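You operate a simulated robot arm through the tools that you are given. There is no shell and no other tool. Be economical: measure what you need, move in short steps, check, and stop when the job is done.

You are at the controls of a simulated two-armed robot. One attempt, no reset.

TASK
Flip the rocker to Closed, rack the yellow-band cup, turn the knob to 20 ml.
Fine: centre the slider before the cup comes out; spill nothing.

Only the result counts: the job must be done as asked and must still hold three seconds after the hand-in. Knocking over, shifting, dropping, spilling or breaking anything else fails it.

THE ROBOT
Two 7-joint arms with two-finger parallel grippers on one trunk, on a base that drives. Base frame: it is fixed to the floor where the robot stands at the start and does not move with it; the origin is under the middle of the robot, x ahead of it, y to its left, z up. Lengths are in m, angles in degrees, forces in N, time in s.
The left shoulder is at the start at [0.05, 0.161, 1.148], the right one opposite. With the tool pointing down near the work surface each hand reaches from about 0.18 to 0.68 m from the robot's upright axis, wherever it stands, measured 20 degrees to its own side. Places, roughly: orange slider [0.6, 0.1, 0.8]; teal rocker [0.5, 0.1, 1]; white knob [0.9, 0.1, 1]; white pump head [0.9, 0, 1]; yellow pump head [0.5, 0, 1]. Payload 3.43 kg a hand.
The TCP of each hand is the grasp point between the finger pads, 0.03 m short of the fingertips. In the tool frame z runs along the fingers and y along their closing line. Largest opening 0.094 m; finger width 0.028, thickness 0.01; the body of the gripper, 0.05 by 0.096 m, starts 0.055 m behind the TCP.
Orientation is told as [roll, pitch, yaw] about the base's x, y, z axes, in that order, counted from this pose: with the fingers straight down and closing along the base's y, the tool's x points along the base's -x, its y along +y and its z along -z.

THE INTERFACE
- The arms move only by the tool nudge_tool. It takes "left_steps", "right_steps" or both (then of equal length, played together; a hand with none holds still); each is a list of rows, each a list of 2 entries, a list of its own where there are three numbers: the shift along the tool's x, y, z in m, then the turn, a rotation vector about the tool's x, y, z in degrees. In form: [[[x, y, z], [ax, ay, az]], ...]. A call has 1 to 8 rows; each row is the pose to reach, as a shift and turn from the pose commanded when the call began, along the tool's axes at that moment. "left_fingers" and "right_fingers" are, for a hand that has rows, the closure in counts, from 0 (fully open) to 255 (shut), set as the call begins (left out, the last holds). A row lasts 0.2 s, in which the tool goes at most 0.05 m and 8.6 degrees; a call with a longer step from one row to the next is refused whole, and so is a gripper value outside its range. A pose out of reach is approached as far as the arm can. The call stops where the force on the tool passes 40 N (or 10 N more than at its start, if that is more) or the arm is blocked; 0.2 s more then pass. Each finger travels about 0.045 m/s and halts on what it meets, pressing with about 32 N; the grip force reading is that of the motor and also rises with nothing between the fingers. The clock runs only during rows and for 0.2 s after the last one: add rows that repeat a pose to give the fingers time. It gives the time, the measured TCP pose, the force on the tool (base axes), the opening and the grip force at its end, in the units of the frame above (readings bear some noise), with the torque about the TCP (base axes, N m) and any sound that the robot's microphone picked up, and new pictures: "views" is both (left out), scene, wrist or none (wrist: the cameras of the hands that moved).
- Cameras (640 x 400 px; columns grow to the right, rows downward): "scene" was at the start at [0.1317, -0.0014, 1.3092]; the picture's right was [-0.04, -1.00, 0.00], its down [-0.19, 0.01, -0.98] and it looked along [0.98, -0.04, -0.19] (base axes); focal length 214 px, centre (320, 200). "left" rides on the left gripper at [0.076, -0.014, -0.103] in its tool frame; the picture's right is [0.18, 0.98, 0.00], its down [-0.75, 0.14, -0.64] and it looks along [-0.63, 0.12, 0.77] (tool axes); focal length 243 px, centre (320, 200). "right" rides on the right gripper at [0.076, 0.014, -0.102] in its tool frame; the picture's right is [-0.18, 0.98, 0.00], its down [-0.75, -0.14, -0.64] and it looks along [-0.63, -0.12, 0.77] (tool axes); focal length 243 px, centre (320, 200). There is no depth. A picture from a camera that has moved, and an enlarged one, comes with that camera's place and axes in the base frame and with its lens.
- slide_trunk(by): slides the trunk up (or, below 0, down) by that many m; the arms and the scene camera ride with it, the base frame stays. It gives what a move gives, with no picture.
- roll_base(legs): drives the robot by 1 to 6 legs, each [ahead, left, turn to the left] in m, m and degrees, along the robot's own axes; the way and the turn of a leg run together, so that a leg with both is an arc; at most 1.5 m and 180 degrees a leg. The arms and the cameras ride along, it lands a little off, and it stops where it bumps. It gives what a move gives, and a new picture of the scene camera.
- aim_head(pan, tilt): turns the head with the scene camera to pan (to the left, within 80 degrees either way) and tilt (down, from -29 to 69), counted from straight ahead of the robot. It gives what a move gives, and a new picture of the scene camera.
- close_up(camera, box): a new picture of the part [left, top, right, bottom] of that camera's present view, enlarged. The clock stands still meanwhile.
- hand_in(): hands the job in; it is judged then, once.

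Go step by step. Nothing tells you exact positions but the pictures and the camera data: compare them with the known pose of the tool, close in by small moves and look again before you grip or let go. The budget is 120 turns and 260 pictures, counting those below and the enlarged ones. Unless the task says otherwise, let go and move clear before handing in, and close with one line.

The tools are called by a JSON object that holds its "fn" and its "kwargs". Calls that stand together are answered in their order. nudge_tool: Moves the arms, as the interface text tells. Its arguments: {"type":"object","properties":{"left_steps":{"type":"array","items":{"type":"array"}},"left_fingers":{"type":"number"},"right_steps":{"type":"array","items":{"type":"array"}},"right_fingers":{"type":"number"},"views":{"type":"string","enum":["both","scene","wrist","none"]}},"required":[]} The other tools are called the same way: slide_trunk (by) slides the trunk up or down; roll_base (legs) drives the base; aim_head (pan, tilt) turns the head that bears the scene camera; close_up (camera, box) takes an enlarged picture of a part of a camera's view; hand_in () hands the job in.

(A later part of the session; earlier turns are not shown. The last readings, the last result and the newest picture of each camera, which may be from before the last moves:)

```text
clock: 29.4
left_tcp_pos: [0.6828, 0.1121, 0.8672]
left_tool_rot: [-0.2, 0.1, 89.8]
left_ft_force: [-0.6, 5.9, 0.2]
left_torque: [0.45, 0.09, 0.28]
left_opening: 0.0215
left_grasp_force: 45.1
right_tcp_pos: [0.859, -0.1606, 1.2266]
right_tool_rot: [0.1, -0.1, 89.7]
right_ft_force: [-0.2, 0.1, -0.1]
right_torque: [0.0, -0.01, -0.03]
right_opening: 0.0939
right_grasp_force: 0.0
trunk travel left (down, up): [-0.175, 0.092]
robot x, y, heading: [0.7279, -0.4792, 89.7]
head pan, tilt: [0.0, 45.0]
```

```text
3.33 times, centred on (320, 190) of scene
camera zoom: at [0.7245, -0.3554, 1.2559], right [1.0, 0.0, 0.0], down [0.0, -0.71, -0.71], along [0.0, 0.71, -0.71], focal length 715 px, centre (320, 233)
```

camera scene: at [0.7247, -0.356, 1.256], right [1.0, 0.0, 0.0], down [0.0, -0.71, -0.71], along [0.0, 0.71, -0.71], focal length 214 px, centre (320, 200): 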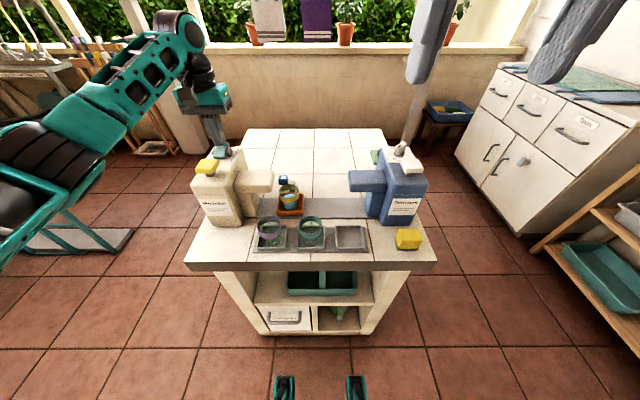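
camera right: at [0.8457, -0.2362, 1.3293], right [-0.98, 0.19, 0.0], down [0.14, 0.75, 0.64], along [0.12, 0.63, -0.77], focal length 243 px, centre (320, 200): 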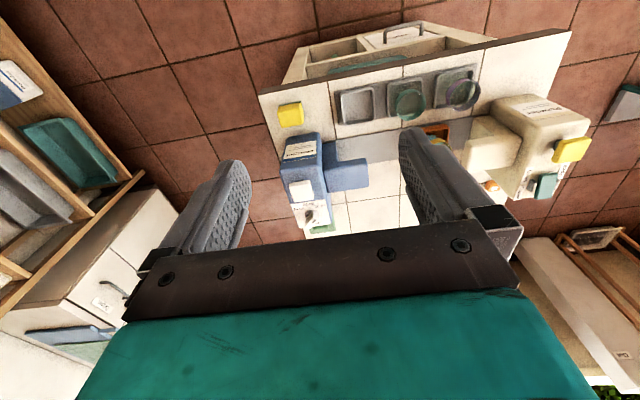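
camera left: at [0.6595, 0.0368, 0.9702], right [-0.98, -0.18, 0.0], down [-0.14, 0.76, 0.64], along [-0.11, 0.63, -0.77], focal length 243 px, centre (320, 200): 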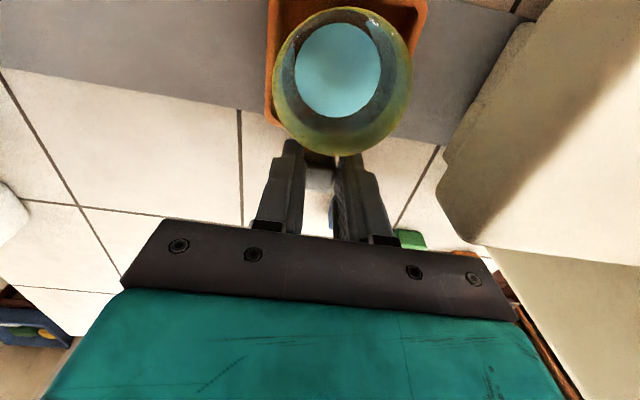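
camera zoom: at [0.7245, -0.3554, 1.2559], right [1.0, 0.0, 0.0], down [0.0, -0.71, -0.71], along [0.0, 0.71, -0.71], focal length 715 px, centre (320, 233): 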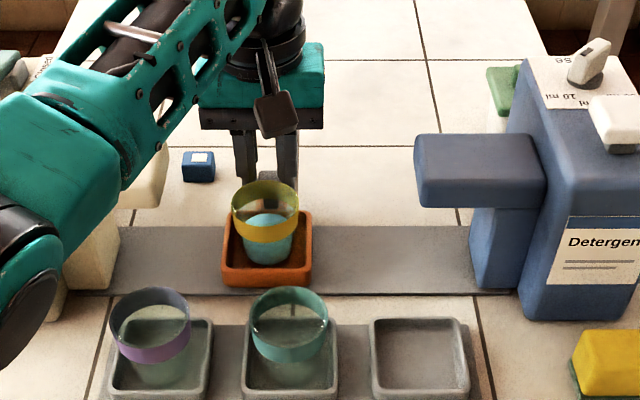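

Sliding well; the remaining offset to the middle is about 0.02 m.

{"fn": "nudge_tool", "kwargs": {"left_steps": [[[0, -0.003, 0], [0, 0, 0]], [[0, -0.007, 0], [0, 0, 0]], [[0, -0.012, 0], [0, 0, 0]], [[0, -0.016, 0], [0, 0, 0]], [[0, -0.018, 0], [0, 0, 0]], [[0, -0.0195, 0], [0, 0, 0]]], "views": "none"}}

{"fn": "close_up", "kwargs": {"camera": "scene", "box": [240, 150, 400, 230]}}

{"fn": "close_up", "kwargs": {"camera": "right", "box": [260, 60, 580, 240]}}

```text
clock: 30.8
left_tcp_pos: [0.7027, 0.1127, 0.8677]
left_tool_rot: [-0.3, 0.1, 89.8]
left_ft_force: [0.4, 8.2, 3.5]
left_torque: [0.16, 0.0, 0.21]
left_opening: 0.0216
left_grasp_force: 44.9
right_tcp_pos: [0.8596, -0.1598, 1.228]
right_tool_rot: [-0.1, 0.0, 89.8]
right_ft_force: [0.1, -0.2, -0.4]
right_torque: [0.0, -0.01, 0.01]
right_opening: 0.0942
right_grasp_force: 0.2
trunk travel left (down, up): [-0.175, 0.092]
robot x, y, heading: [0.7238, -0.4793, 89.7]
head pan, tilt: [0.0, 45.0]
```

```text
4.00 times, centred on (320, 190) of scene
camera zoom: at [0.7246, -0.3554, 1.2559], right [1.0, 0.0, 0.0], down [0.0, -0.71, -0.71], along [0.0, 0.71, -0.71], focal length 858 px, centre (320, 240)
```

zoom: 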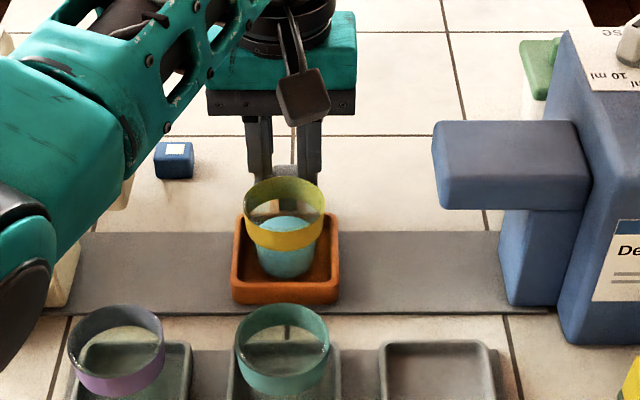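

```text
2.00 times, centred on (420, 150) of right
camera zoom: at [0.8455, -0.2356, 1.3293], right [-0.98, 0.19, 0.0], down [0.14, 0.75, 0.64], along [0.12, 0.63, -0.77], focal length 485 px, centre (120, 300)
```

zoom: 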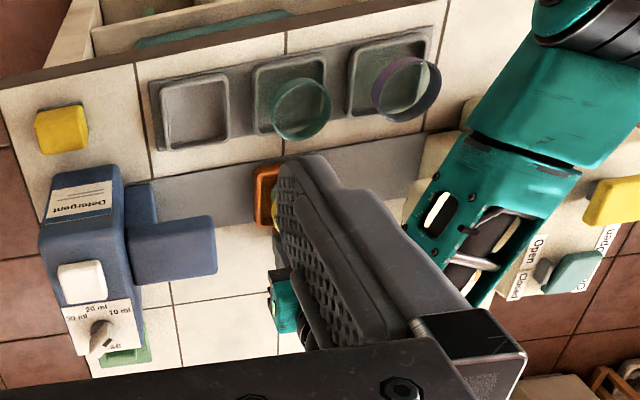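

Slider appears centred. I release, raise the hand straight up and re-measure unobstructed.

{"fn": "nudge_tool", "kwargs": {"left_steps": [[[0, 0, 0], [0, 0, 0]], [[0, 0, 0], [0, 0, 0]], [[0, 0, -0.02], [0, 0, 0]], [[0, 0, -0.06], [0, 0, 0]], [[0, 0, -0.1], [0, 0, 0]], [[0, 0, -0.14], [0, 0, 0]], [[0, 0, -0.18], [0, 0, 0]], [[0, 0, -0.22], [0, 0, 0]]], "left_fingers": 115, "views": "none"}}

{"fn": "nudge_tool", "kwargs": {"left_steps": [[[0, 0.045, 0], [0, 0, 0]], [[0.02, 0.09, 0], [0, 0, 0]], [[0.05, 0.125, 0], [0, 0, 0]], [[0.09, 0.145, 0], [0, 0, 0]], [[0.13, 0.165, 0], [0, 0, 0]], [[0.17, 0.185, 0], [0, 0, 0]], [[0.2, 0.21, 0], [0, 0, 0]]], "views": "wrist"}}

{"fn": "close_up", "kwargs": {"camera": "scene", "box": [240, 150, 400, 250]}}

```text
clock: 32.6
left_tcp_pos: [0.7015, 0.1101, 1.0879]
left_tool_rot: [-0.2, 0.1, 89.6]
left_ft_force: [0.2, -0.8, -0.5]
left_torque: [0.03, -0.01, -0.01]
left_opening: 0.0518
left_grasp_force: 0.0
right_tcp_pos: [0.8583, -0.1599, 1.2272]
right_tool_rot: [0.0, 0.0, 89.8]
right_ft_force: [-0.2, -0.8, 0.2]
right_torque: [0.0, 0.01, 0.04]
right_opening: 0.0942
right_grasp_force: 0.1
trunk travel left (down, up): [-0.175, 0.092]
robot x, y, heading: [0.7244, -0.4784, 89.6]
head pan, tilt: [0.0, 45.0]
```

```text
clock: 34.2
left_tcp_pos: [0.49, -0.0872, 1.0857]
left_tool_rot: [-0.3, 0.1, 89.7]
left_ft_force: [0.8, -0.6, 1.1]
left_torque: [0.03, 0.03, -0.01]
left_opening: 0.0517
left_grasp_force: 0.1
right_tcp_pos: [0.8596, -0.1603, 1.2281]
right_tool_rot: [0.0, 0.0, 89.9]
right_ft_force: [-0.2, 0.4, -0.4]
right_torque: [0.01, 0.01, 0.03]
right_opening: 0.0935
right_grasp_force: 0.0
trunk travel left (down, up): [-0.175, 0.092]
robot x, y, heading: [0.7279, -0.4804, 89.9]
head pan, tilt: [0.0, 45.0]
camera left: at [0.5033, -0.1626, 1.19], right [-0.98, -0.18, 0.0], down [-0.14, 0.76, 0.64], along [-0.11, 0.63, -0.77], focal length 243 px, centre (320, 200)
```

left: 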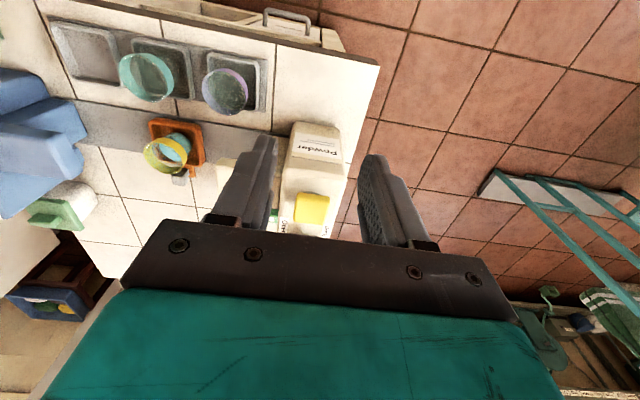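

```text
4.00 times, centred on (320, 200) of scene
camera zoom: at [0.724, -0.3563, 1.256], right [1.0, 0.0, 0.0], down [0.0, -0.71, -0.71], along [0.0, 0.71, -0.71], focal length 858 px, centre (320, 200)
```

zoom: 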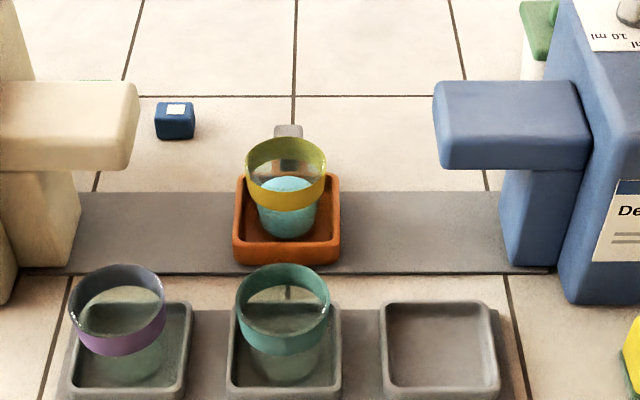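

Slider is centred (tray 287 px vs. columns' middle 287–289). Cup is small: rim ≈ 5.2 cm at z≈0.87, centre (0.7025, 0.06). I bring the right hand above it with fingers closing along x.

{"fn": "nudge_tool", "kwargs": {"right_steps": [[[-0.0275, 0.0196, 0.02], [0, 0, 0]], [[-0.055, 0.039, 0.04], [0, 0, 0]], [[-0.0825, 0.0589, 0.06], [0, 0, 0]], [[-0.11, 0.0785, 0.08], [0, 0, 0]], [[-0.1375, 0.098, 0.11], [0, 0, 0]], [[-0.165, 0.118, 0.14], [0, 0, 0]], [[-0.1925, 0.137, 0.17], [0, 0, 0]], [[-0.22, 0.157, 0.2], [0, 0, 0]]], "right_fingers": 20}}

{"fn": "close_up", "kwargs": {"camera": "scene", "box": [240, 130, 400, 250]}}

{"fn": "close_up", "kwargs": {"camera": "right", "box": [220, 0, 420, 160]}}

```text
clock: 36.0
left_tcp_pos: [0.4899, -0.0857, 1.0861]
left_tool_rot: [-0.3, 0.1, 89.7]
left_ft_force: [0.2, -1.0, 0.3]
left_torque: [0.03, -0.02, -0.03]
left_opening: 0.0516
left_grasp_force: 0.0
right_tcp_pos: [0.7032, 0.0617, 1.0265]
right_tool_rot: [0.1, 0.0, 89.8]
right_ft_force: [-0.4, 0.0, -0.3]
right_torque: [-0.01, -0.06, 0.02]
right_opening: 0.0866
right_grasp_force: 0.1
trunk travel left (down, up): [-0.175, 0.092]
robot x, y, heading: [0.726, -0.4784, 89.9]
head pan, tilt: [0.0, 45.0]
camera scene: at [0.724, -0.3556, 1.2559], right [1.0, 0.0, 0.0], down [0.0, -0.71, -0.71], along [0.0, 0.71, -0.71], focal length 214 px, centre (320, 200)
camera right: at [0.6882, -0.0152, 1.1292], right [-0.98, 0.19, 0.0], down [0.14, 0.75, 0.64], along [0.12, 0.63, -0.77], focal length 243 px, centre (320, 200)
```

scene: 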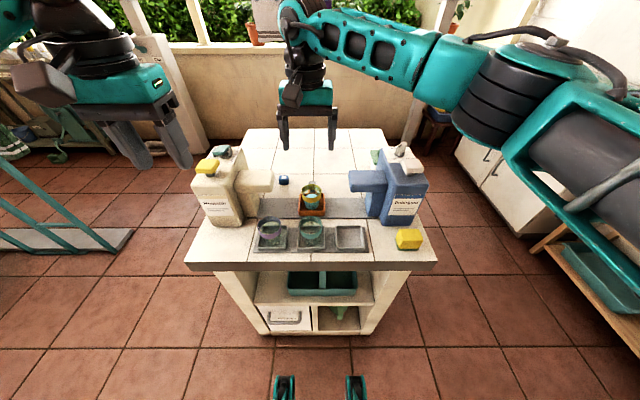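
right: 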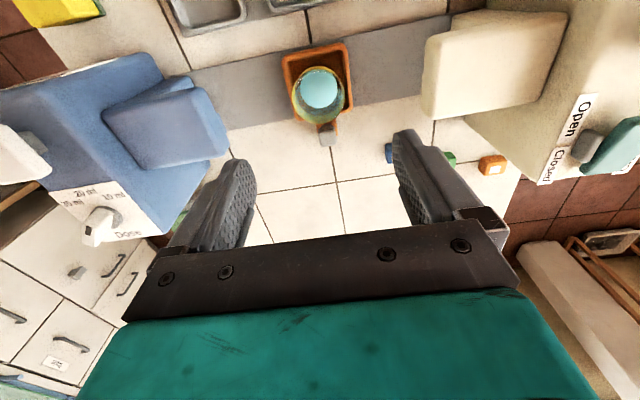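

```text
3.33 times, centred on (320, 190) of scene
camera zoom: at [0.724, -0.3556, 1.2559], right [1.0, 0.0, 0.0], down [0.0, -0.71, -0.71], along [0.0, 0.71, -0.71], focal length 715 px, centre (320, 233)
```

zoom: 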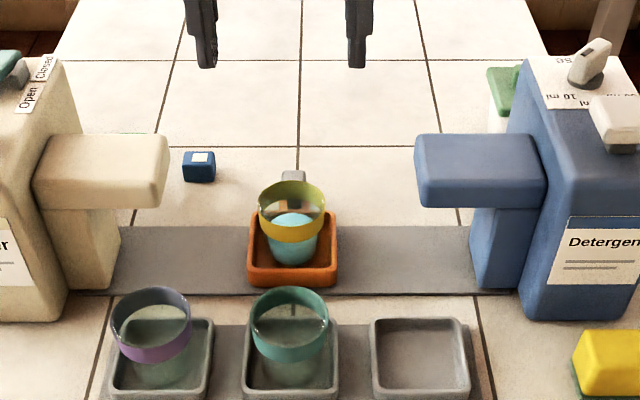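

```text
2.50 times, centred on (320, 80) of right
camera zoom: at [0.6882, -0.0152, 1.1292], right [-0.98, 0.19, 0.0], down [0.14, 0.75, 0.64], along [0.12, 0.63, -0.77], focal length 606 px, centre (320, 500)
```

zoom: 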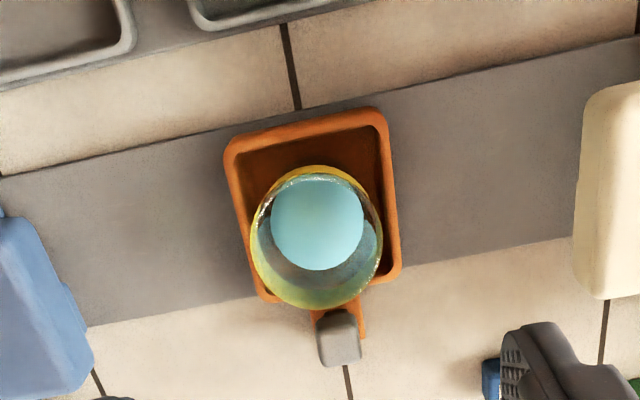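

Cup rim centre ≈ (0.704, 0.060), right under the hand. I descend to z 0.905 and check.

{"fn": "nudge_tool", "kwargs": {"right_steps": [[[0.0015, 0, 0.04], [0, 0, 0]], [[0.0015, 0, 0.075], [0, 0, 0]], [[0.0015, 0, 0.105], [0, 0, 0]], [[0.0015, 0, 0.12], [0, 0, 0]]], "views": "wrist"}}

{"fn": "close_up", "kwargs": {"camera": "scene", "box": [240, 130, 400, 250]}}

```text
clock: 37.0
left_tcp_pos: [0.4909, -0.0863, 1.0866]
left_tool_rot: [-0.2, 0.2, 89.8]
left_ft_force: [-0.7, -0.4, 0.0]
left_torque: [0.01, -0.02, 0.02]
left_opening: 0.0518
left_grasp_force: 0.1
right_tcp_pos: [0.7024, 0.0595, 0.9075]
right_tool_rot: [0.1, -0.1, 89.8]
right_ft_force: [0.5, -0.7, 0.4]
right_torque: [-0.01, -0.01, 0.0]
right_opening: 0.0868
right_grasp_force: 0.2
trunk travel left (down, up): [-0.175, 0.092]
robot x, y, heading: [0.7224, -0.4814, 89.9]
head pan, tilt: [0.0, 45.0]
camera right: at [0.6898, -0.0164, 1.0096], right [-0.98, 0.19, 0.0], down [0.14, 0.75, 0.64], along [0.12, 0.63, -0.77], focal length 243 px, centre (320, 200)
```

right: 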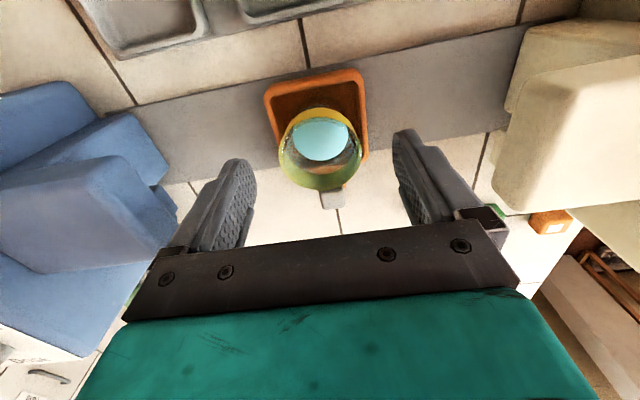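

```text
3.33 times, centred on (320, 190) of scene
camera zoom: at [0.7245, -0.3558, 1.256], right [1.0, 0.0, 0.0], down [0.0, -0.71, -0.71], along [0.0, 0.71, -0.71], focal length 715 px, centre (320, 233)
```

zoom: 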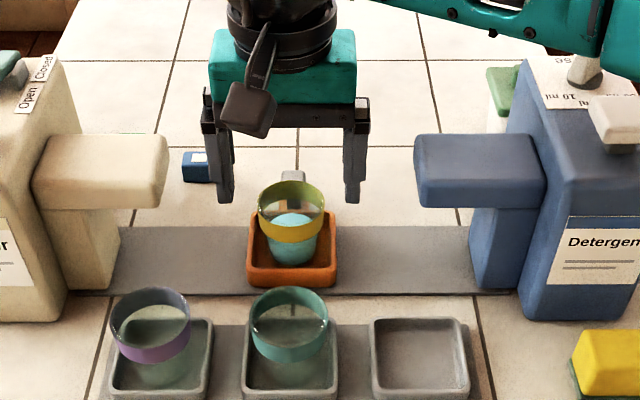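

Centred. I lower to TCP z≈0.879 (tips over the slider's rim) and close on the band.

{"fn": "nudge_tool", "kwargs": {"right_steps": [[[0, 0, 0.015], [0, 0, 0]], [[0, 0, 0.0285], [0, 0, 0]], [[0, 0, 0.0285], [0, 0, 0]]], "views": "none"}}

{"fn": "close_up", "kwargs": {"camera": "scene", "box": [270, 150, 340, 220]}}

{"fn": "close_up", "kwargs": {"camera": "right", "box": [220, 60, 420, 240]}}

```text
clock: 37.8
left_tcp_pos: [0.4912, -0.0859, 1.0871]
left_tool_rot: [-0.1, 0.2, 89.7]
left_ft_force: [1.0, -0.4, -0.2]
left_torque: [0.01, 0.02, -0.02]
left_opening: 0.0515
left_grasp_force: 0.0
right_tcp_pos: [0.7035, 0.0592, 0.8797]
right_tool_rot: [0.0, 0.1, 89.7]
right_ft_force: [0.3, 1.2, -0.9]
right_torque: [0.01, 0.03, 0.07]
right_opening: 0.0868
right_grasp_force: 0.0
trunk travel left (down, up): [-0.175, 0.092]
robot x, y, heading: [0.7227, -0.4785, 89.8]
head pan, tilt: [0.0, 45.0]
```

```text
5.71 times, centred on (305, 185) of scene
camera zoom: at [0.7245, -0.3559, 1.256], right [1.0, 0.0, 0.0], down [0.0, -0.71, -0.71], along [0.0, 0.71, -0.71], focal length 1226 px, centre (406, 286)
```

zoom: 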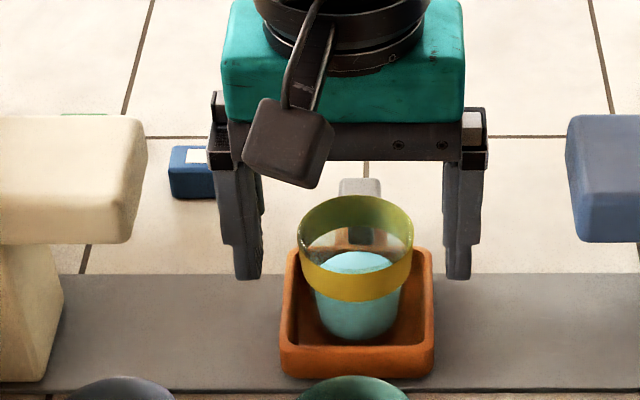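

```text
2.22 times, centred on (320, 150) of right
camera zoom: at [0.6892, -0.0162, 0.9809], right [-0.98, 0.19, 0.0], down [0.14, 0.75, 0.64], along [0.12, 0.63, -0.77], focal length 539 px, centre (320, 311)
```

zoom: 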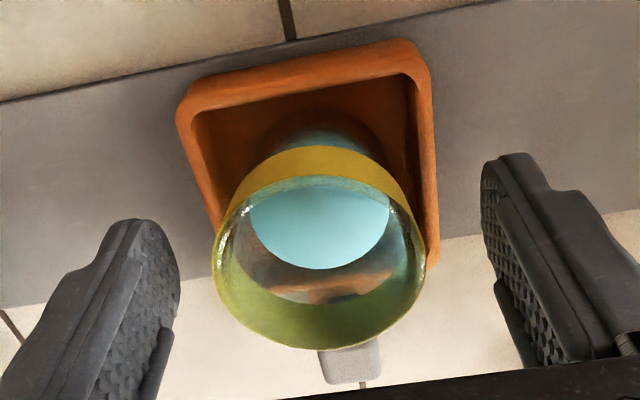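

Rim is ≈3 cm above the tips and level with the band; cup perhaps 3 mm nearer. I adjust and close.

{"fn": "nudge_tool", "kwargs": {"right_steps": [[[0.003, 0, 0], [0, 0, 0]], [[0.003, 0, 0], [0, 0, 0]], [[0.003, 0, 0], [0, 0, 0]], [[0.003, 0, 0], [0, 0, 0]], [[0.003, 0, 0], [0, 0, 0]]], "right_fingers": 255, "views": "wrist"}}

{"fn": "close_up", "kwargs": {"camera": "scene", "box": [270, 150, 340, 220]}}

```text
clock: 39.0
left_tcp_pos: [0.4896, -0.0858, 1.0879]
left_tool_rot: [-0.3, 0.2, 89.7]
left_ft_force: [0.3, 1.1, -0.6]
left_torque: [0.03, -0.03, -0.01]
left_opening: 0.0515
left_grasp_force: 0.1
right_tcp_pos: [0.7033, 0.0577, 0.8798]
right_tool_rot: [-0.1, 0.0, 89.8]
right_ft_force: [0.1, -0.3, 0.1]
right_torque: [0.0, 0.0, -0.02]
right_opening: 0.0523
right_grasp_force: 31.9
trunk travel left (down, up): [-0.175, 0.092]
robot x, y, heading: [0.7248, -0.48, 89.7]
head pan, tilt: [0.0, 45.0]
camera right: at [0.6892, -0.0194, 0.981], right [-0.98, 0.19, 0.0], down [0.14, 0.75, 0.64], along [0.12, 0.63, -0.77], focal length 243 px, centre (320, 200)
```

right: 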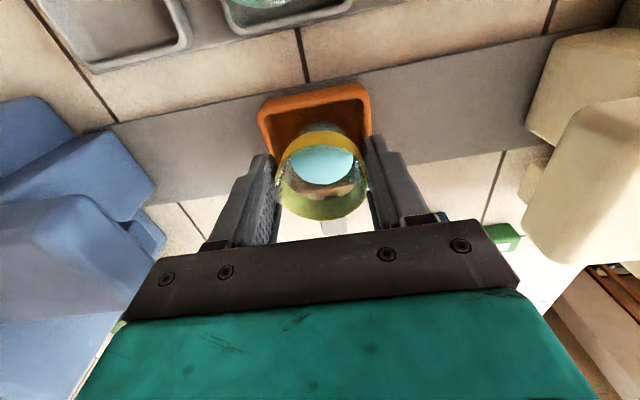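

```text
5.71 times, centred on (305, 185) of scene
camera zoom: at [0.7245, -0.3558, 1.2559], right [1.0, 0.0, 0.0], down [0.0, -0.71, -0.71], along [0.0, 0.71, -0.71], focal length 1226 px, centre (406, 286)
```

zoom: 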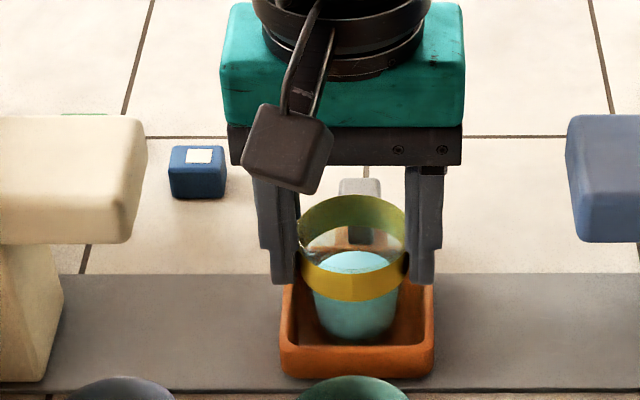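

Band gripped (0.052 m). I lift gently 5 cm and check that it hangs level.

{"fn": "nudge_tool", "kwargs": {"right_steps": [[[0, 0, -0.002], [0, 0, 0]], [[0, 0, -0.006], [0, 0, 0]], [[0, 0, -0.012], [0, 0, 0]], [[0, 0, -0.02], [0, 0, 0]], [[0, 0, -0.029], [0, 0, 0]], [[0, 0, -0.038], [0, 0, 0]], [[0, 0, -0.045], [0, 0, 0]], [[0, 0, -0.048], [0, 0, 0]]], "views": "wrist"}}

{"fn": "close_up", "kwargs": {"camera": "scene", "box": [250, 130, 370, 250]}}

```text
clock: 40.8
left_tcp_pos: [0.4914, -0.0856, 1.0856]
left_tool_rot: [-0.2, 0.1, 89.6]
left_ft_force: [0.3, 0.4, 0.1]
left_torque: [-0.03, 0.01, 0.01]
left_opening: 0.0516
left_grasp_force: 0.1
right_tcp_pos: [0.7033, 0.0555, 0.926]
right_tool_rot: [0.0, 0.0, 89.8]
right_ft_force: [-0.6, 0.3, -1.3]
right_torque: [0.02, -0.03, 0.01]
right_opening: 0.0524
right_grasp_force: 31.9
trunk travel left (down, up): [-0.175, 0.092]
robot x, y, heading: [0.7235, -0.4803, 89.9]
head pan, tilt: [0.0, 45.0]
camera right: at [0.6895, -0.0199, 1.0291], right [-0.98, 0.19, 0.0], down [0.14, 0.75, 0.64], along [0.12, 0.63, -0.77], focal length 243 px, centre (320, 200)
```

right: 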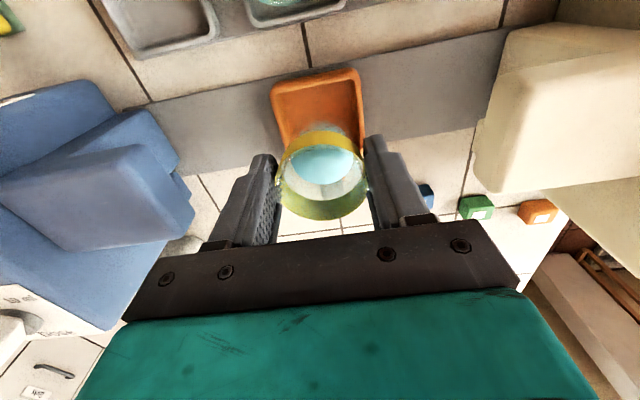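

```text
3.33 times, centred on (310, 190) of scene
camera zoom: at [0.7245, -0.3558, 1.2559], right [1.0, 0.0, 0.0], down [0.0, -0.71, -0.71], along [0.0, 0.71, -0.71], focal length 715 px, centre (353, 233)
```

zoom: 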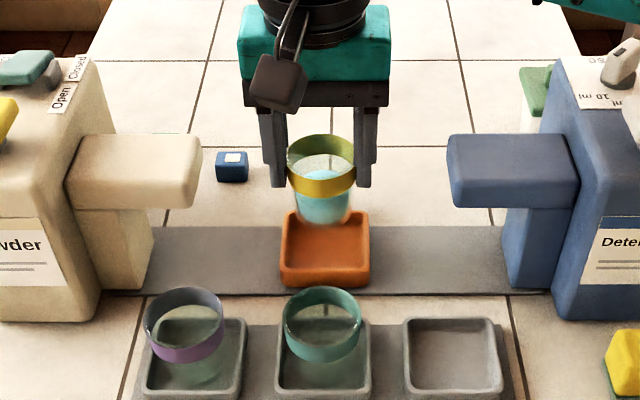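

The cup hangs level and the slider remains centred. I raise 5 cm more, then carry it slowly toward the empty third tray.

{"fn": "nudge_tool", "kwargs": {"right_steps": [[[0, 0, -0.004], [0, 0, 0]], [[0, 0, -0.012], [0, 0, 0]], [[0, 0, -0.022], [0, 0, 0]], [[0, 0, -0.032], [0, 0, 0]], [[0, 0, -0.042], [0, 0, 0]], [[0, 0, -0.048], [0, 0, 0]], [[0, 0, -0.05], [0, 0, 0]]], "views": "none"}}

{"fn": "nudge_tool", "kwargs": {"right_steps": [[[0.003, -0.003, 0], [0, 0, 0]], [[0.01, -0.009, 0], [0, 0, 0]], [[0.02, -0.017, 0], [0, 0, 0]], [[0.031, -0.026, 0], [0, 0, 0]], [[0.042, -0.035, 0], [0, 0, 0]], [[0.05, -0.042, 0], [0, 0, 0]], [[0.055, -0.046, 0], [0, 0, 0]], [[0.056, -0.047, 0], [0, 0, 0]]], "views": "scene"}}

{"fn": "nudge_tool", "kwargs": {"right_steps": [[[0.003, -0.003, 0], [0, 0, 0]], [[0.009, -0.009, 0], [0, 0, 0]], [[0.018, -0.017, 0], [0, 0, 0]], [[0.029, -0.026, 0], [0, 0, 0]], [[0.039, -0.035, 0], [0, 0, 0]], [[0.047, -0.042, 0], [0, 0, 0]], [[0.051, -0.046, 0], [0, 0, 0]], [[0.052, -0.047, 0], [0, 0, 0]]]}}

{"fn": "close_up", "kwargs": {"camera": "scene", "box": [270, 150, 400, 280]}}

{"fn": "close_up", "kwargs": {"camera": "right", "box": [220, 0, 440, 220]}}

```text
clock: 42.4
left_tcp_pos: [0.4908, -0.0845, 1.0865]
left_tool_rot: [-0.1, 0.0, 89.7]
left_ft_force: [0.1, -0.9, -0.9]
left_torque: [-0.02, 0.03, 0.01]
left_opening: 0.0517
left_grasp_force: 0.2
right_tcp_pos: [0.7016, 0.0556, 0.9773]
right_tool_rot: [0.0, 0.0, 89.8]
right_ft_force: [1.1, 0.0, 0.3]
right_torque: [0.0, -0.02, 0.02]
right_opening: 0.0523
right_grasp_force: 32.1
trunk travel left (down, up): [-0.175, 0.092]
robot x, y, heading: [0.7238, -0.4789, 89.6]
head pan, tilt: [0.0, 45.0]
```

```text
clock: 44.2
left_tcp_pos: [0.4912, -0.0869, 1.0873]
left_tool_rot: [-0.2, 0.2, 89.8]
left_ft_force: [0.6, 0.5, 0.5]
left_torque: [-0.01, -0.03, -0.02]
left_opening: 0.0515
left_grasp_force: 0.1
right_tcp_pos: [0.7495, -0.0006, 0.977]
right_tool_rot: [0.0, 0.1, 89.9]
right_ft_force: [0.1, 0.3, -0.3]
right_torque: [0.0, 0.0, 0.01]
right_opening: 0.0523
right_grasp_force: 32.4
trunk travel left (down, up): [-0.175, 0.092]
robot x, y, heading: [0.7263, -0.478, 89.7]
head pan, tilt: [0.0, 45.0]
camera scene: at [0.7245, -0.3558, 1.2559], right [1.0, 0.0, 0.0], down [0.0, -0.71, -0.71], along [0.0, 0.71, -0.71], focal length 214 px, centre (320, 200)
```

scene: 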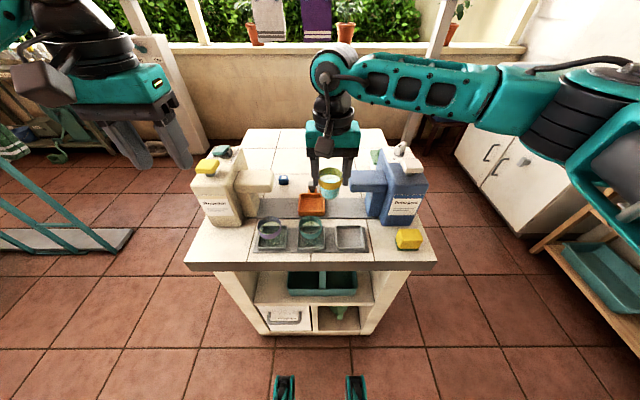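

```text
clock: 46.0
left_tcp_pos: [0.4899, -0.086, 1.0862]
left_tool_rot: [-0.3, 0.1, 89.7]
left_ft_force: [-0.7, 0.0, -1.1]
left_torque: [-0.02, -0.01, -0.03]
left_opening: 0.0516
left_grasp_force: 0.1
right_tcp_pos: [0.7967, -0.0513, 0.9778]
right_tool_rot: [0.1, 0.0, 89.8]
right_ft_force: [-0.5, -1.5, -0.3]
right_torque: [-0.01, -0.04, 0.02]
right_opening: 0.0523
right_grasp_force: 32.3
trunk travel left (down, up): [-0.175, 0.092]
robot x, y, heading: [0.7234, -0.4781, 89.4]
head pan, tilt: [0.0, 45.0]
camera scene: at [0.7245, -0.3558, 1.256], right [1.0, 0.0, 0.0], down [0.0, -0.71, -0.71], along [0.0, 0.71, -0.71], focal length 214 px, centre (320, 200)
camera right: at [0.7829, -0.1283, 1.0789], right [-0.98, 0.19, 0.0], down [0.14, 0.75, 0.64], along [0.12, 0.63, -0.77], focal length 243 px, centre (320, 200)
```

scene: 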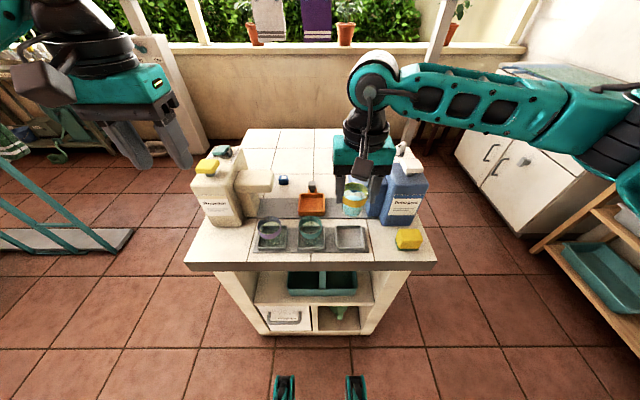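
right: 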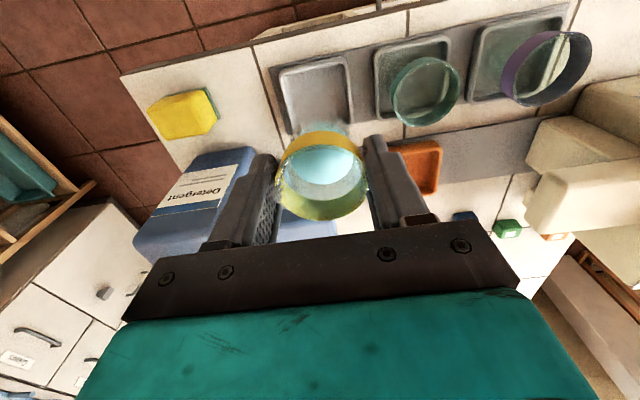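

```text
3.08 times, centred on (335, 215) of scene
camera zoom: at [0.7245, -0.3558, 1.256], right [1.0, 0.0, 0.0], down [0.0, -0.71, -0.71], along [0.0, 0.71, -0.71], focal length 660 px, centre (274, 154)
```

zoom: 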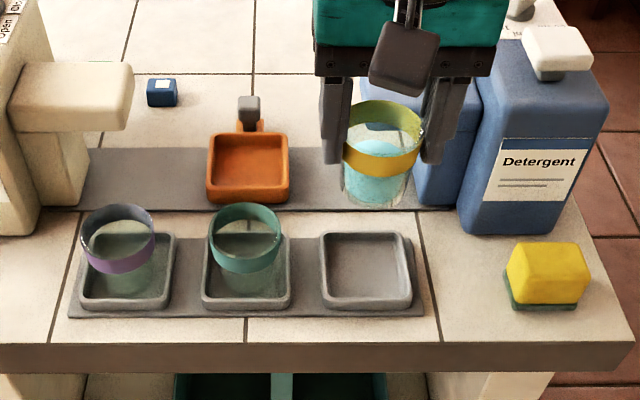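

```text
1.82 times, centred on (330, 110) of right
camera zoom: at [0.7829, -0.1283, 1.0789], right [-0.98, 0.19, 0.0], down [0.14, 0.75, 0.64], along [0.12, 0.63, -0.77], focal length 441 px, centre (302, 364)
```

zoom: 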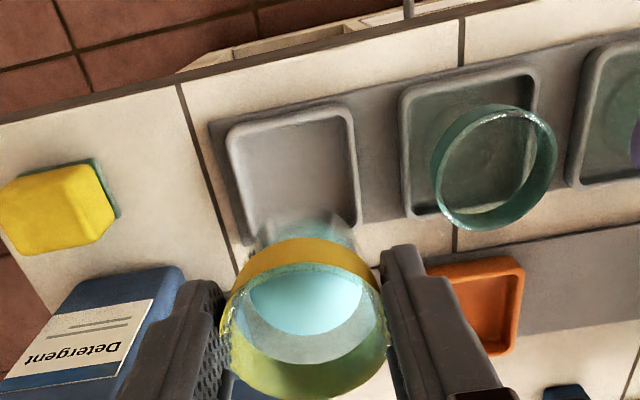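

Tray floor centre ≈ (0.798, -0.054); cup at (0.797, -0.051). I correct and lower toward it.

{"fn": "nudge_tool", "kwargs": {"right_steps": [[[0.001, 0, 0.004], [0, 0, 0]], [[0.003, -0.001, 0.014], [0, 0, 0]], [[0.003, -0.001, 0.027], [0, 0, 0]], [[0.003, -0.001, 0.041], [0, 0, 0]], [[0.003, -0.001, 0.055], [0, 0, 0]], [[0.003, -0.001, 0.068], [0, 0, 0]], [[0.003, -0.001, 0.077], [0, 0, 0]], [[0.003, -0.001, 0.08], [0, 0, 0]]], "views": "wrist"}}

{"fn": "close_up", "kwargs": {"camera": "scene", "box": [300, 180, 400, 260]}}

```text
clock: 47.8
left_tcp_pos: [0.4911, -0.0857, 1.086]
left_tool_rot: [-0.2, 0.2, 89.7]
left_ft_force: [-0.2, -0.5, -0.5]
left_torque: [0.03, -0.02, 0.03]
left_opening: 0.0516
left_grasp_force: 0.1
right_tcp_pos: [0.7988, -0.0544, 0.8962]
right_tool_rot: [-0.1, 0.0, 89.8]
right_ft_force: [0.2, 0.3, -1.3]
right_torque: [0.0, -0.02, 0.04]
right_opening: 0.0526
right_grasp_force: 31.5
trunk travel left (down, up): [-0.175, 0.092]
robot x, y, heading: [0.7244, -0.4776, 89.5]
head pan, tilt: [0.0, 45.0]
camera right: at [0.7839, -0.1313, 0.9988], right [-0.98, 0.19, 0.0], down [0.14, 0.75, 0.64], along [0.12, 0.63, -0.77], focal length 243 px, centre (320, 200)
```

right: 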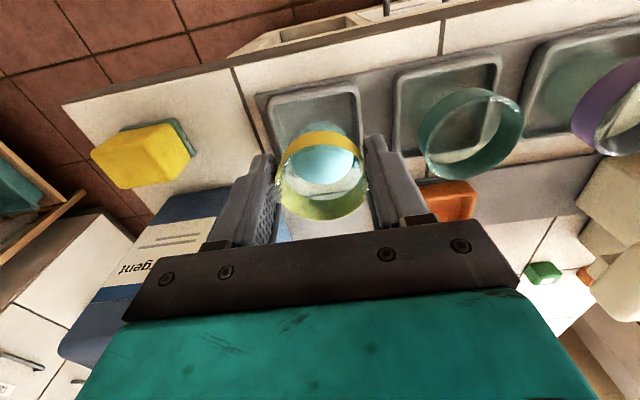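

```text
5.00 times, centred on (350, 220) of scene
camera zoom: at [0.7245, -0.3558, 1.256], right [1.0, 0.0, 0.0], down [0.0, -0.71, -0.71], along [0.0, 0.71, -0.71], focal length 1072 px, centre (170, 100)
```

zoom: 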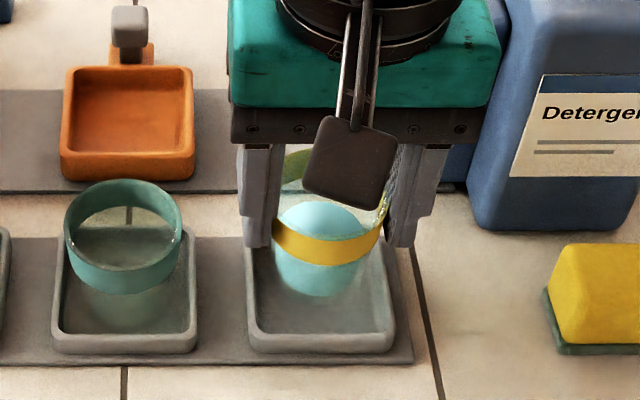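

Above the tray and aligned with its neighbours; I lower the last ~14 mm carefully.

{"fn": "nudge_tool", "kwargs": {"right_steps": [[[0.001, 0, 0.003], [0, 0, 0]], [[0.001, 0, 0.007], [0, 0, 0]], [[0.001, 0, 0.011], [0, 0, 0]], [[0.001, 0, 0.014], [0, 0, 0]]], "views": "none"}}

{"fn": "close_up", "kwargs": {"camera": "scene", "box": [300, 180, 400, 260]}}

```text
clock: 48.8
left_tcp_pos: [0.4918, -0.0858, 1.0875]
left_tool_rot: [-0.2, 0.0, 89.6]
left_ft_force: [0.9, 0.0, -1.1]
left_torque: [0.03, 0.0, -0.01]
left_opening: 0.0516
left_grasp_force: 0.0
right_tcp_pos: [0.7976, -0.0552, 0.8831]
right_tool_rot: [0.0, 0.0, 89.8]
right_ft_force: [0.6, -0.3, -0.6]
right_torque: [0.0, 0.03, -0.02]
right_opening: 0.0524
right_grasp_force: 32.0
trunk travel left (down, up): [-0.175, 0.092]
robot x, y, heading: [0.7253, -0.4793, 90.1]
head pan, tilt: [0.0, 45.0]
```

```text
5.00 times, centred on (350, 220) of scene
camera zoom: at [0.7245, -0.3558, 1.256], right [1.0, 0.0, 0.0], down [0.0, -0.71, -0.71], along [0.0, 0.71, -0.71], focal length 1072 px, centre (170, 100)
```

zoom: 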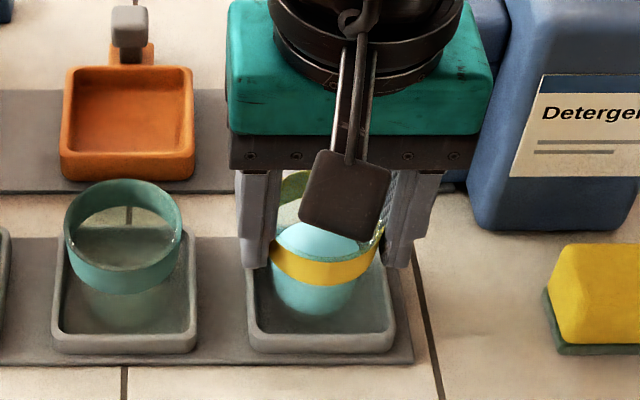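

No contact yet; 2 mm steps until it seats.

{"fn": "nudge_tool", "kwargs": {"right_steps": [[[0, 0, 0.001], [0, 0, 0]], [[0, 0, 0.002], [0, 0, 0]], [[0, 0, 0.003], [0, 0, 0]]], "views": "none"}}

{"fn": "nudge_tool", "kwargs": {"right_steps": [[[0, 0, 0.001], [0, 0, 0]], [[0, 0, 0.002], [0, 0, 0]]], "views": "none"}}

{"fn": "close_up", "kwargs": {"camera": "scene", "box": [300, 180, 400, 260]}}

```text
clock: 49.6
left_tcp_pos: [0.4905, -0.0857, 1.0859]
left_tool_rot: [-0.2, 0.2, 89.7]
left_ft_force: [0.7, 0.1, 0.3]
left_torque: [-0.04, -0.01, 0.01]
left_opening: 0.052
left_grasp_force: 0.0
right_tcp_pos: [0.7976, -0.0555, 0.8797]
right_tool_rot: [0.0, 0.0, 89.8]
right_ft_force: [-0.7, -0.4, -1.1]
right_torque: [0.02, 0.0, -0.01]
right_opening: 0.0524
right_grasp_force: 31.8
trunk travel left (down, up): [-0.175, 0.092]
robot x, y, heading: [0.7244, -0.481, 89.6]
head pan, tilt: [0.0, 45.0]
```

```text
clock: 50.2
left_tcp_pos: [0.4906, -0.0863, 1.0873]
left_tool_rot: [-0.2, 0.2, 89.7]
left_ft_force: [-0.3, 0.8, 0.6]
left_torque: [-0.02, 0.0, 0.02]
left_opening: 0.0515
left_grasp_force: 0.1
right_tcp_pos: [0.7982, -0.0561, 0.8774]
right_tool_rot: [0.1, 0.0, 89.8]
right_ft_force: [-1.0, 1.1, -0.5]
right_torque: [-0.04, 0.03, 0.02]
right_opening: 0.0523
right_grasp_force: 31.5
trunk travel left (down, up): [-0.175, 0.092]
robot x, y, heading: [0.7274, -0.4794, 89.7]
head pan, tilt: [0.0, 45.0]
```

```text
5.00 times, centred on (350, 220) of scene
camera zoom: at [0.7245, -0.3558, 1.256], right [1.0, 0.0, 0.0], down [0.0, -0.71, -0.71], along [0.0, 0.71, -0.71], focal length 1072 px, centre (170, 100)
```

zoom: 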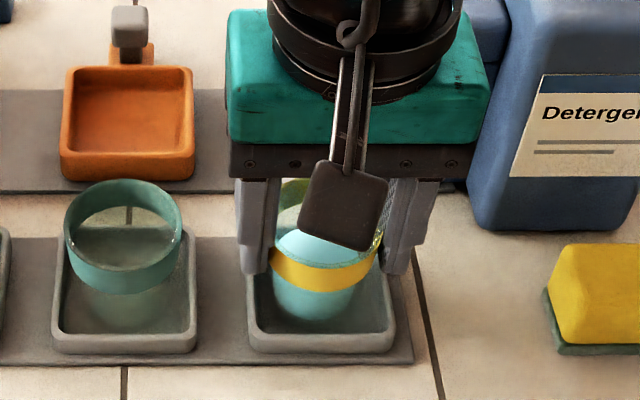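

{"fn": "nudge_tool", "kwargs": {"right_steps": [[[0, 0, 0.001], [0, 0, 0]], [[0, 0, 0.002], [0, 0, 0]], [[0, 0, 0.002], [0, 0, 0]]], "views": "none"}}

{"fn": "nudge_tool", "kwargs": {"right_steps": [[[0, 0, 0.001], [0, 0, 0]], [[0, 0, 0.002], [0, 0, 0]], [[0, 0, 0.002], [0, 0, 0]]], "views": "none"}}

{"fn": "close_up", "kwargs": {"camera": "scene", "box": [320, 200, 380, 250]}}

{"fn": "close_up", "kwargs": {"camera": "right", "box": [220, 60, 440, 240]}}

```text
clock: 51.0
left_tcp_pos: [0.4899, -0.0843, 1.0854]
left_tool_rot: [-0.2, 0.0, 89.7]
left_ft_force: [-0.8, -0.4, 0.3]
left_torque: [0.03, -0.02, -0.01]
left_opening: 0.0515
left_grasp_force: 0.1
right_tcp_pos: [0.7983, -0.0569, 0.8761]
right_tool_rot: [0.0, 0.0, 89.8]
right_ft_force: [-0.3, -0.2, -0.6]
right_torque: [0.01, 0.03, -0.02]
right_opening: 0.0525
right_grasp_force: 31.7
trunk travel left (down, up): [-0.175, 0.092]
robot x, y, heading: [0.7266, -0.482, 89.8]
head pan, tilt: [0.0, 45.0]
```

```text
clock: 51.8
left_tcp_pos: [0.4908, -0.0863, 1.0869]
left_tool_rot: [-0.2, 0.1, 89.8]
left_ft_force: [-0.5, 0.3, 0.0]
left_torque: [-0.04, 0.0, 0.02]
left_opening: 0.0518
left_grasp_force: 0.1
right_tcp_pos: [0.7975, -0.0557, 0.8746]
right_tool_rot: [0.0, -0.1, 89.9]
right_ft_force: [0.7, -0.4, 4.7]
right_torque: [0.0, -0.07, -0.01]
right_opening: 0.0522
right_grasp_force: 32.2
trunk travel left (down, up): [-0.175, 0.092]
robot x, y, heading: [0.7262, -0.4775, 89.7]
head pan, tilt: [0.0, 45.0]
```

```text
8.00 times, centred on (350, 225) of scene
camera zoom: at [0.7245, -0.3562, 1.2561], right [1.0, 0.0, 0.0], down [0.0, -0.71, -0.71], along [0.0, 0.71, -0.71], focal length 1716 px, centre (80, 0)
```

zoom: 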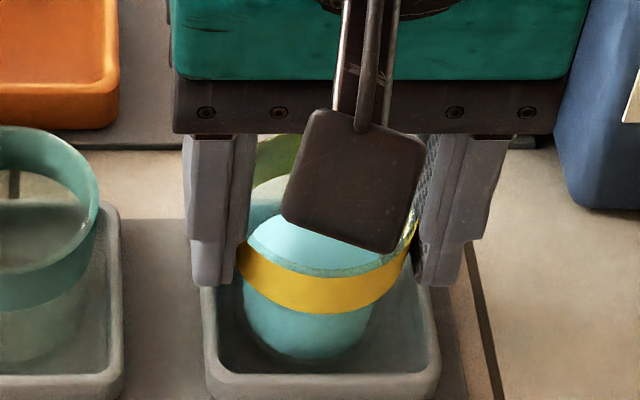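

```text
2.22 times, centred on (330, 150) of right
camera zoom: at [0.7837, -0.1323, 0.9764], right [-0.98, 0.19, 0.0], down [0.14, 0.75, 0.64], along [0.12, 0.63, -0.77], focal length 539 px, centre (298, 311)
```

zoom: 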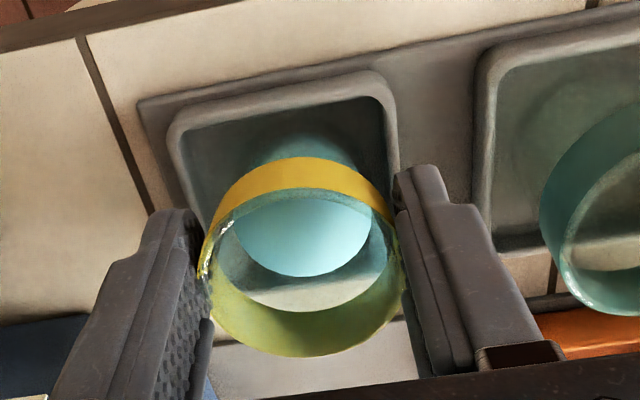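

Contact (≈5 N) and the band is level with the teal cup's: the cup is seated. I open the fingers and look before lifting.

{"fn": "nudge_tool", "kwargs": {"right_steps": [[[0, 0, 0], [0, 0, 0]], [[0, 0, 0], [0, 0, 0]], [[0, 0, 0], [0, 0, 0]]], "right_fingers": 60, "views": "wrist"}}

{"fn": "close_up", "kwargs": {"camera": "scene", "box": [300, 180, 400, 260]}}

```text
clock: 52.6
left_tcp_pos: [0.4909, -0.0865, 1.0859]
left_tool_rot: [-0.2, 0.1, 89.8]
left_ft_force: [0.0, -0.7, -0.2]
left_torque: [0.0, -0.01, 0.02]
left_opening: 0.0517
left_grasp_force: 0.0
right_tcp_pos: [0.7978, -0.056, 0.874]
right_tool_rot: [0.0, -0.1, 89.8]
right_ft_force: [0.6, -0.3, 0.4]
right_torque: [0.03, -0.01, -0.03]
right_opening: 0.0722
right_grasp_force: 0.1
trunk travel left (down, up): [-0.175, 0.092]
robot x, y, heading: [0.7302, -0.4754, 89.8]
head pan, tilt: [0.0, 45.0]
camera right: at [0.7838, -0.1322, 0.9759], right [-0.98, 0.19, 0.0], down [0.14, 0.75, 0.64], along [0.12, 0.63, -0.77], focal length 243 px, centre (320, 200)
```

right: 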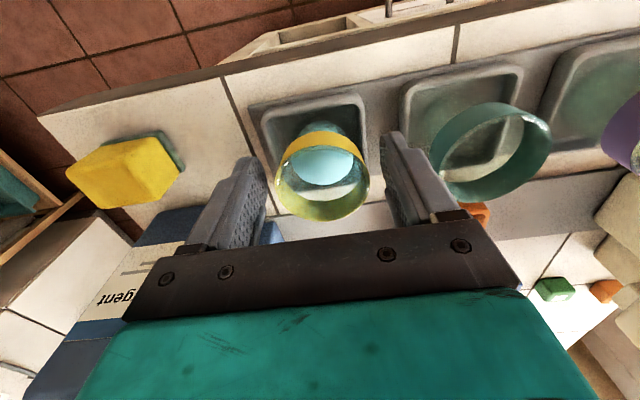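

```text
5.00 times, centred on (350, 220) of scene
camera zoom: at [0.7245, -0.3559, 1.256], right [1.0, 0.0, 0.0], down [0.0, -0.71, -0.71], along [0.0, 0.71, -0.71], focal length 1072 px, centre (170, 100)
```

zoom: 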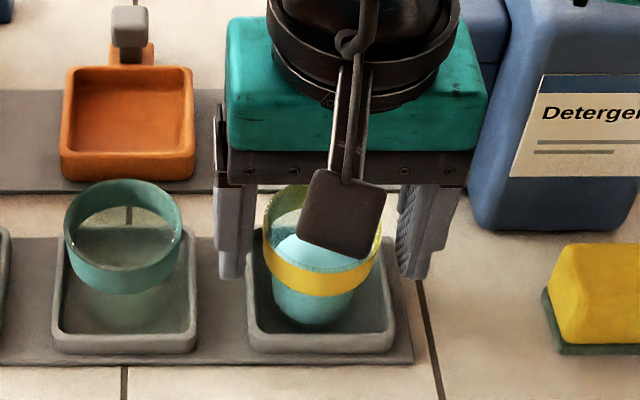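

The cup stands free in the tray. I raise the right hand straight up and view the blue pump's knob.

{"fn": "nudge_tool", "kwargs": {"right_steps": [[[0, 0, -0.01], [0, 0, 0]], [[0, 0, -0.03], [0, 0, 0]], [[0, 0, -0.06], [0, 0, 0]], [[0, 0, -0.1], [0, 0, 0]], [[0, 0, -0.14], [0, 0, 0]], [[0, 0, -0.18], [0, 0, 0]], [[0, 0, -0.22], [0, 0, 0]], [[0, 0, -0.26], [0, 0, 0]]]}}

{"fn": "close_up", "kwargs": {"camera": "scene", "box": [330, 130, 440, 230]}}

{"fn": "close_up", "kwargs": {"camera": "right", "box": [180, 40, 420, 240]}}

{"fn": "close_up", "kwargs": {"camera": "scene", "box": [250, 180, 400, 260]}}

```text
clock: 54.4
left_tcp_pos: [0.4912, -0.0862, 1.0868]
left_tool_rot: [-0.2, 0.1, 89.7]
left_ft_force: [1.1, -0.6, -0.2]
left_torque: [-0.01, 0.0, -0.03]
left_opening: 0.0517
left_grasp_force: 0.0
right_tcp_pos: [0.7968, -0.057, 1.134]
right_tool_rot: [0.1, 0.0, 89.8]
right_ft_force: [0.1, -0.2, 0.5]
right_torque: [-0.03, -0.01, -0.04]
right_opening: 0.0719
right_grasp_force: 0.0
trunk travel left (down, up): [-0.175, 0.092]
robot x, y, heading: [0.7245, -0.4796, 89.7]
head pan, tilt: [0.0, 45.0]
camera scene: at [0.7243, -0.3561, 1.2559], right [1.0, 0.0, 0.0], down [0.0, -0.71, -0.71], along [0.0, 0.71, -0.71], focal length 214 px, centre (320, 200)
camera right: at [0.7833, -0.1328, 1.2356], right [-0.98, 0.19, 0.0], down [0.14, 0.75, 0.64], along [0.12, 0.63, -0.77], focal length 243 px, centre (320, 200)
```

scene: 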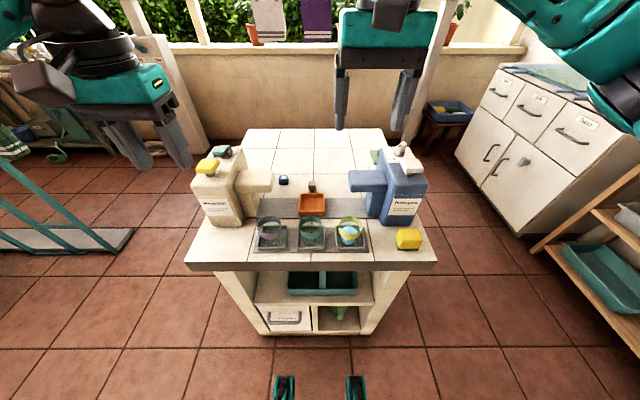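
right: 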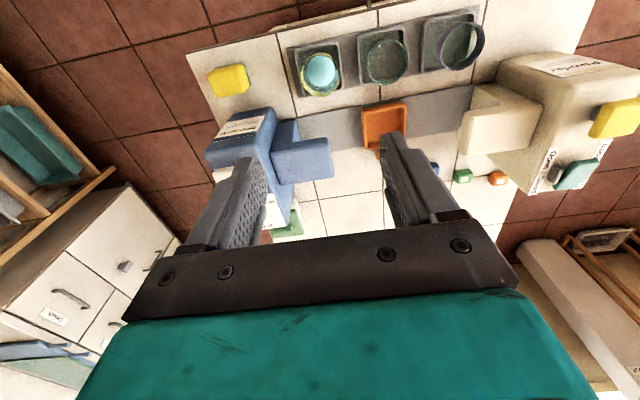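

```text
4.00 times, centred on (385, 180) of scene
camera zoom: at [0.7243, -0.3561, 1.2559], right [1.0, 0.0, 0.0], down [0.0, -0.71, -0.71], along [0.0, 0.71, -0.71], focal length 858 px, centre (60, 280)
```

zoom: 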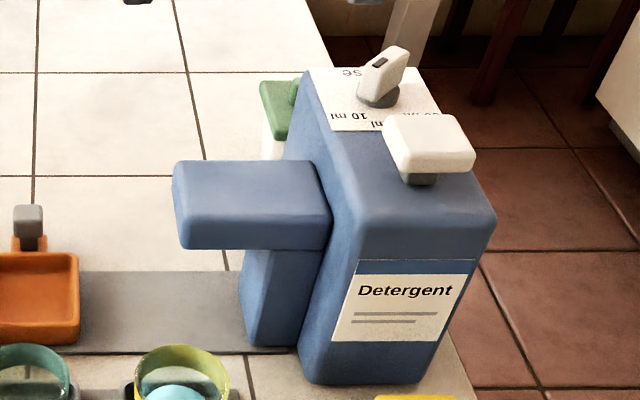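

```text
2.00 times, centred on (300, 140) of right
camera zoom: at [0.7833, -0.1328, 1.2356], right [-0.98, 0.19, 0.0], down [0.14, 0.75, 0.64], along [0.12, 0.63, -0.77], focal length 485 px, centre (360, 320)
```

zoom: 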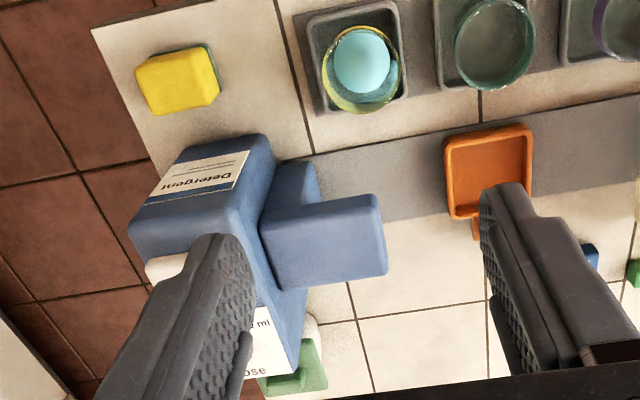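

```text
4.27 times, centred on (325, 220) of scene
camera zoom: at [0.7243, -0.3561, 1.2559], right [1.0, 0.0, 0.0], down [0.0, -0.71, -0.71], along [0.0, 0.71, -0.71], focal length 915 px, centre (299, 115)
```

zoom: 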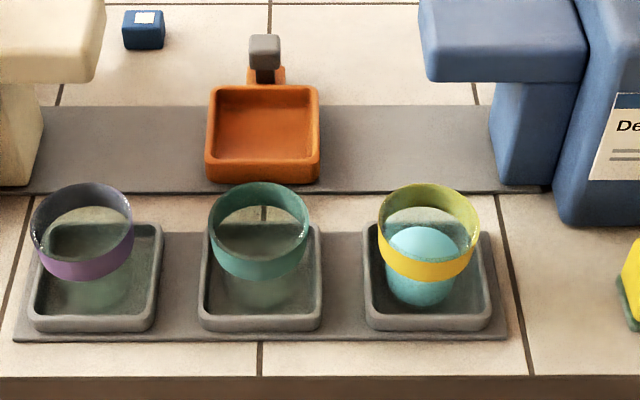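

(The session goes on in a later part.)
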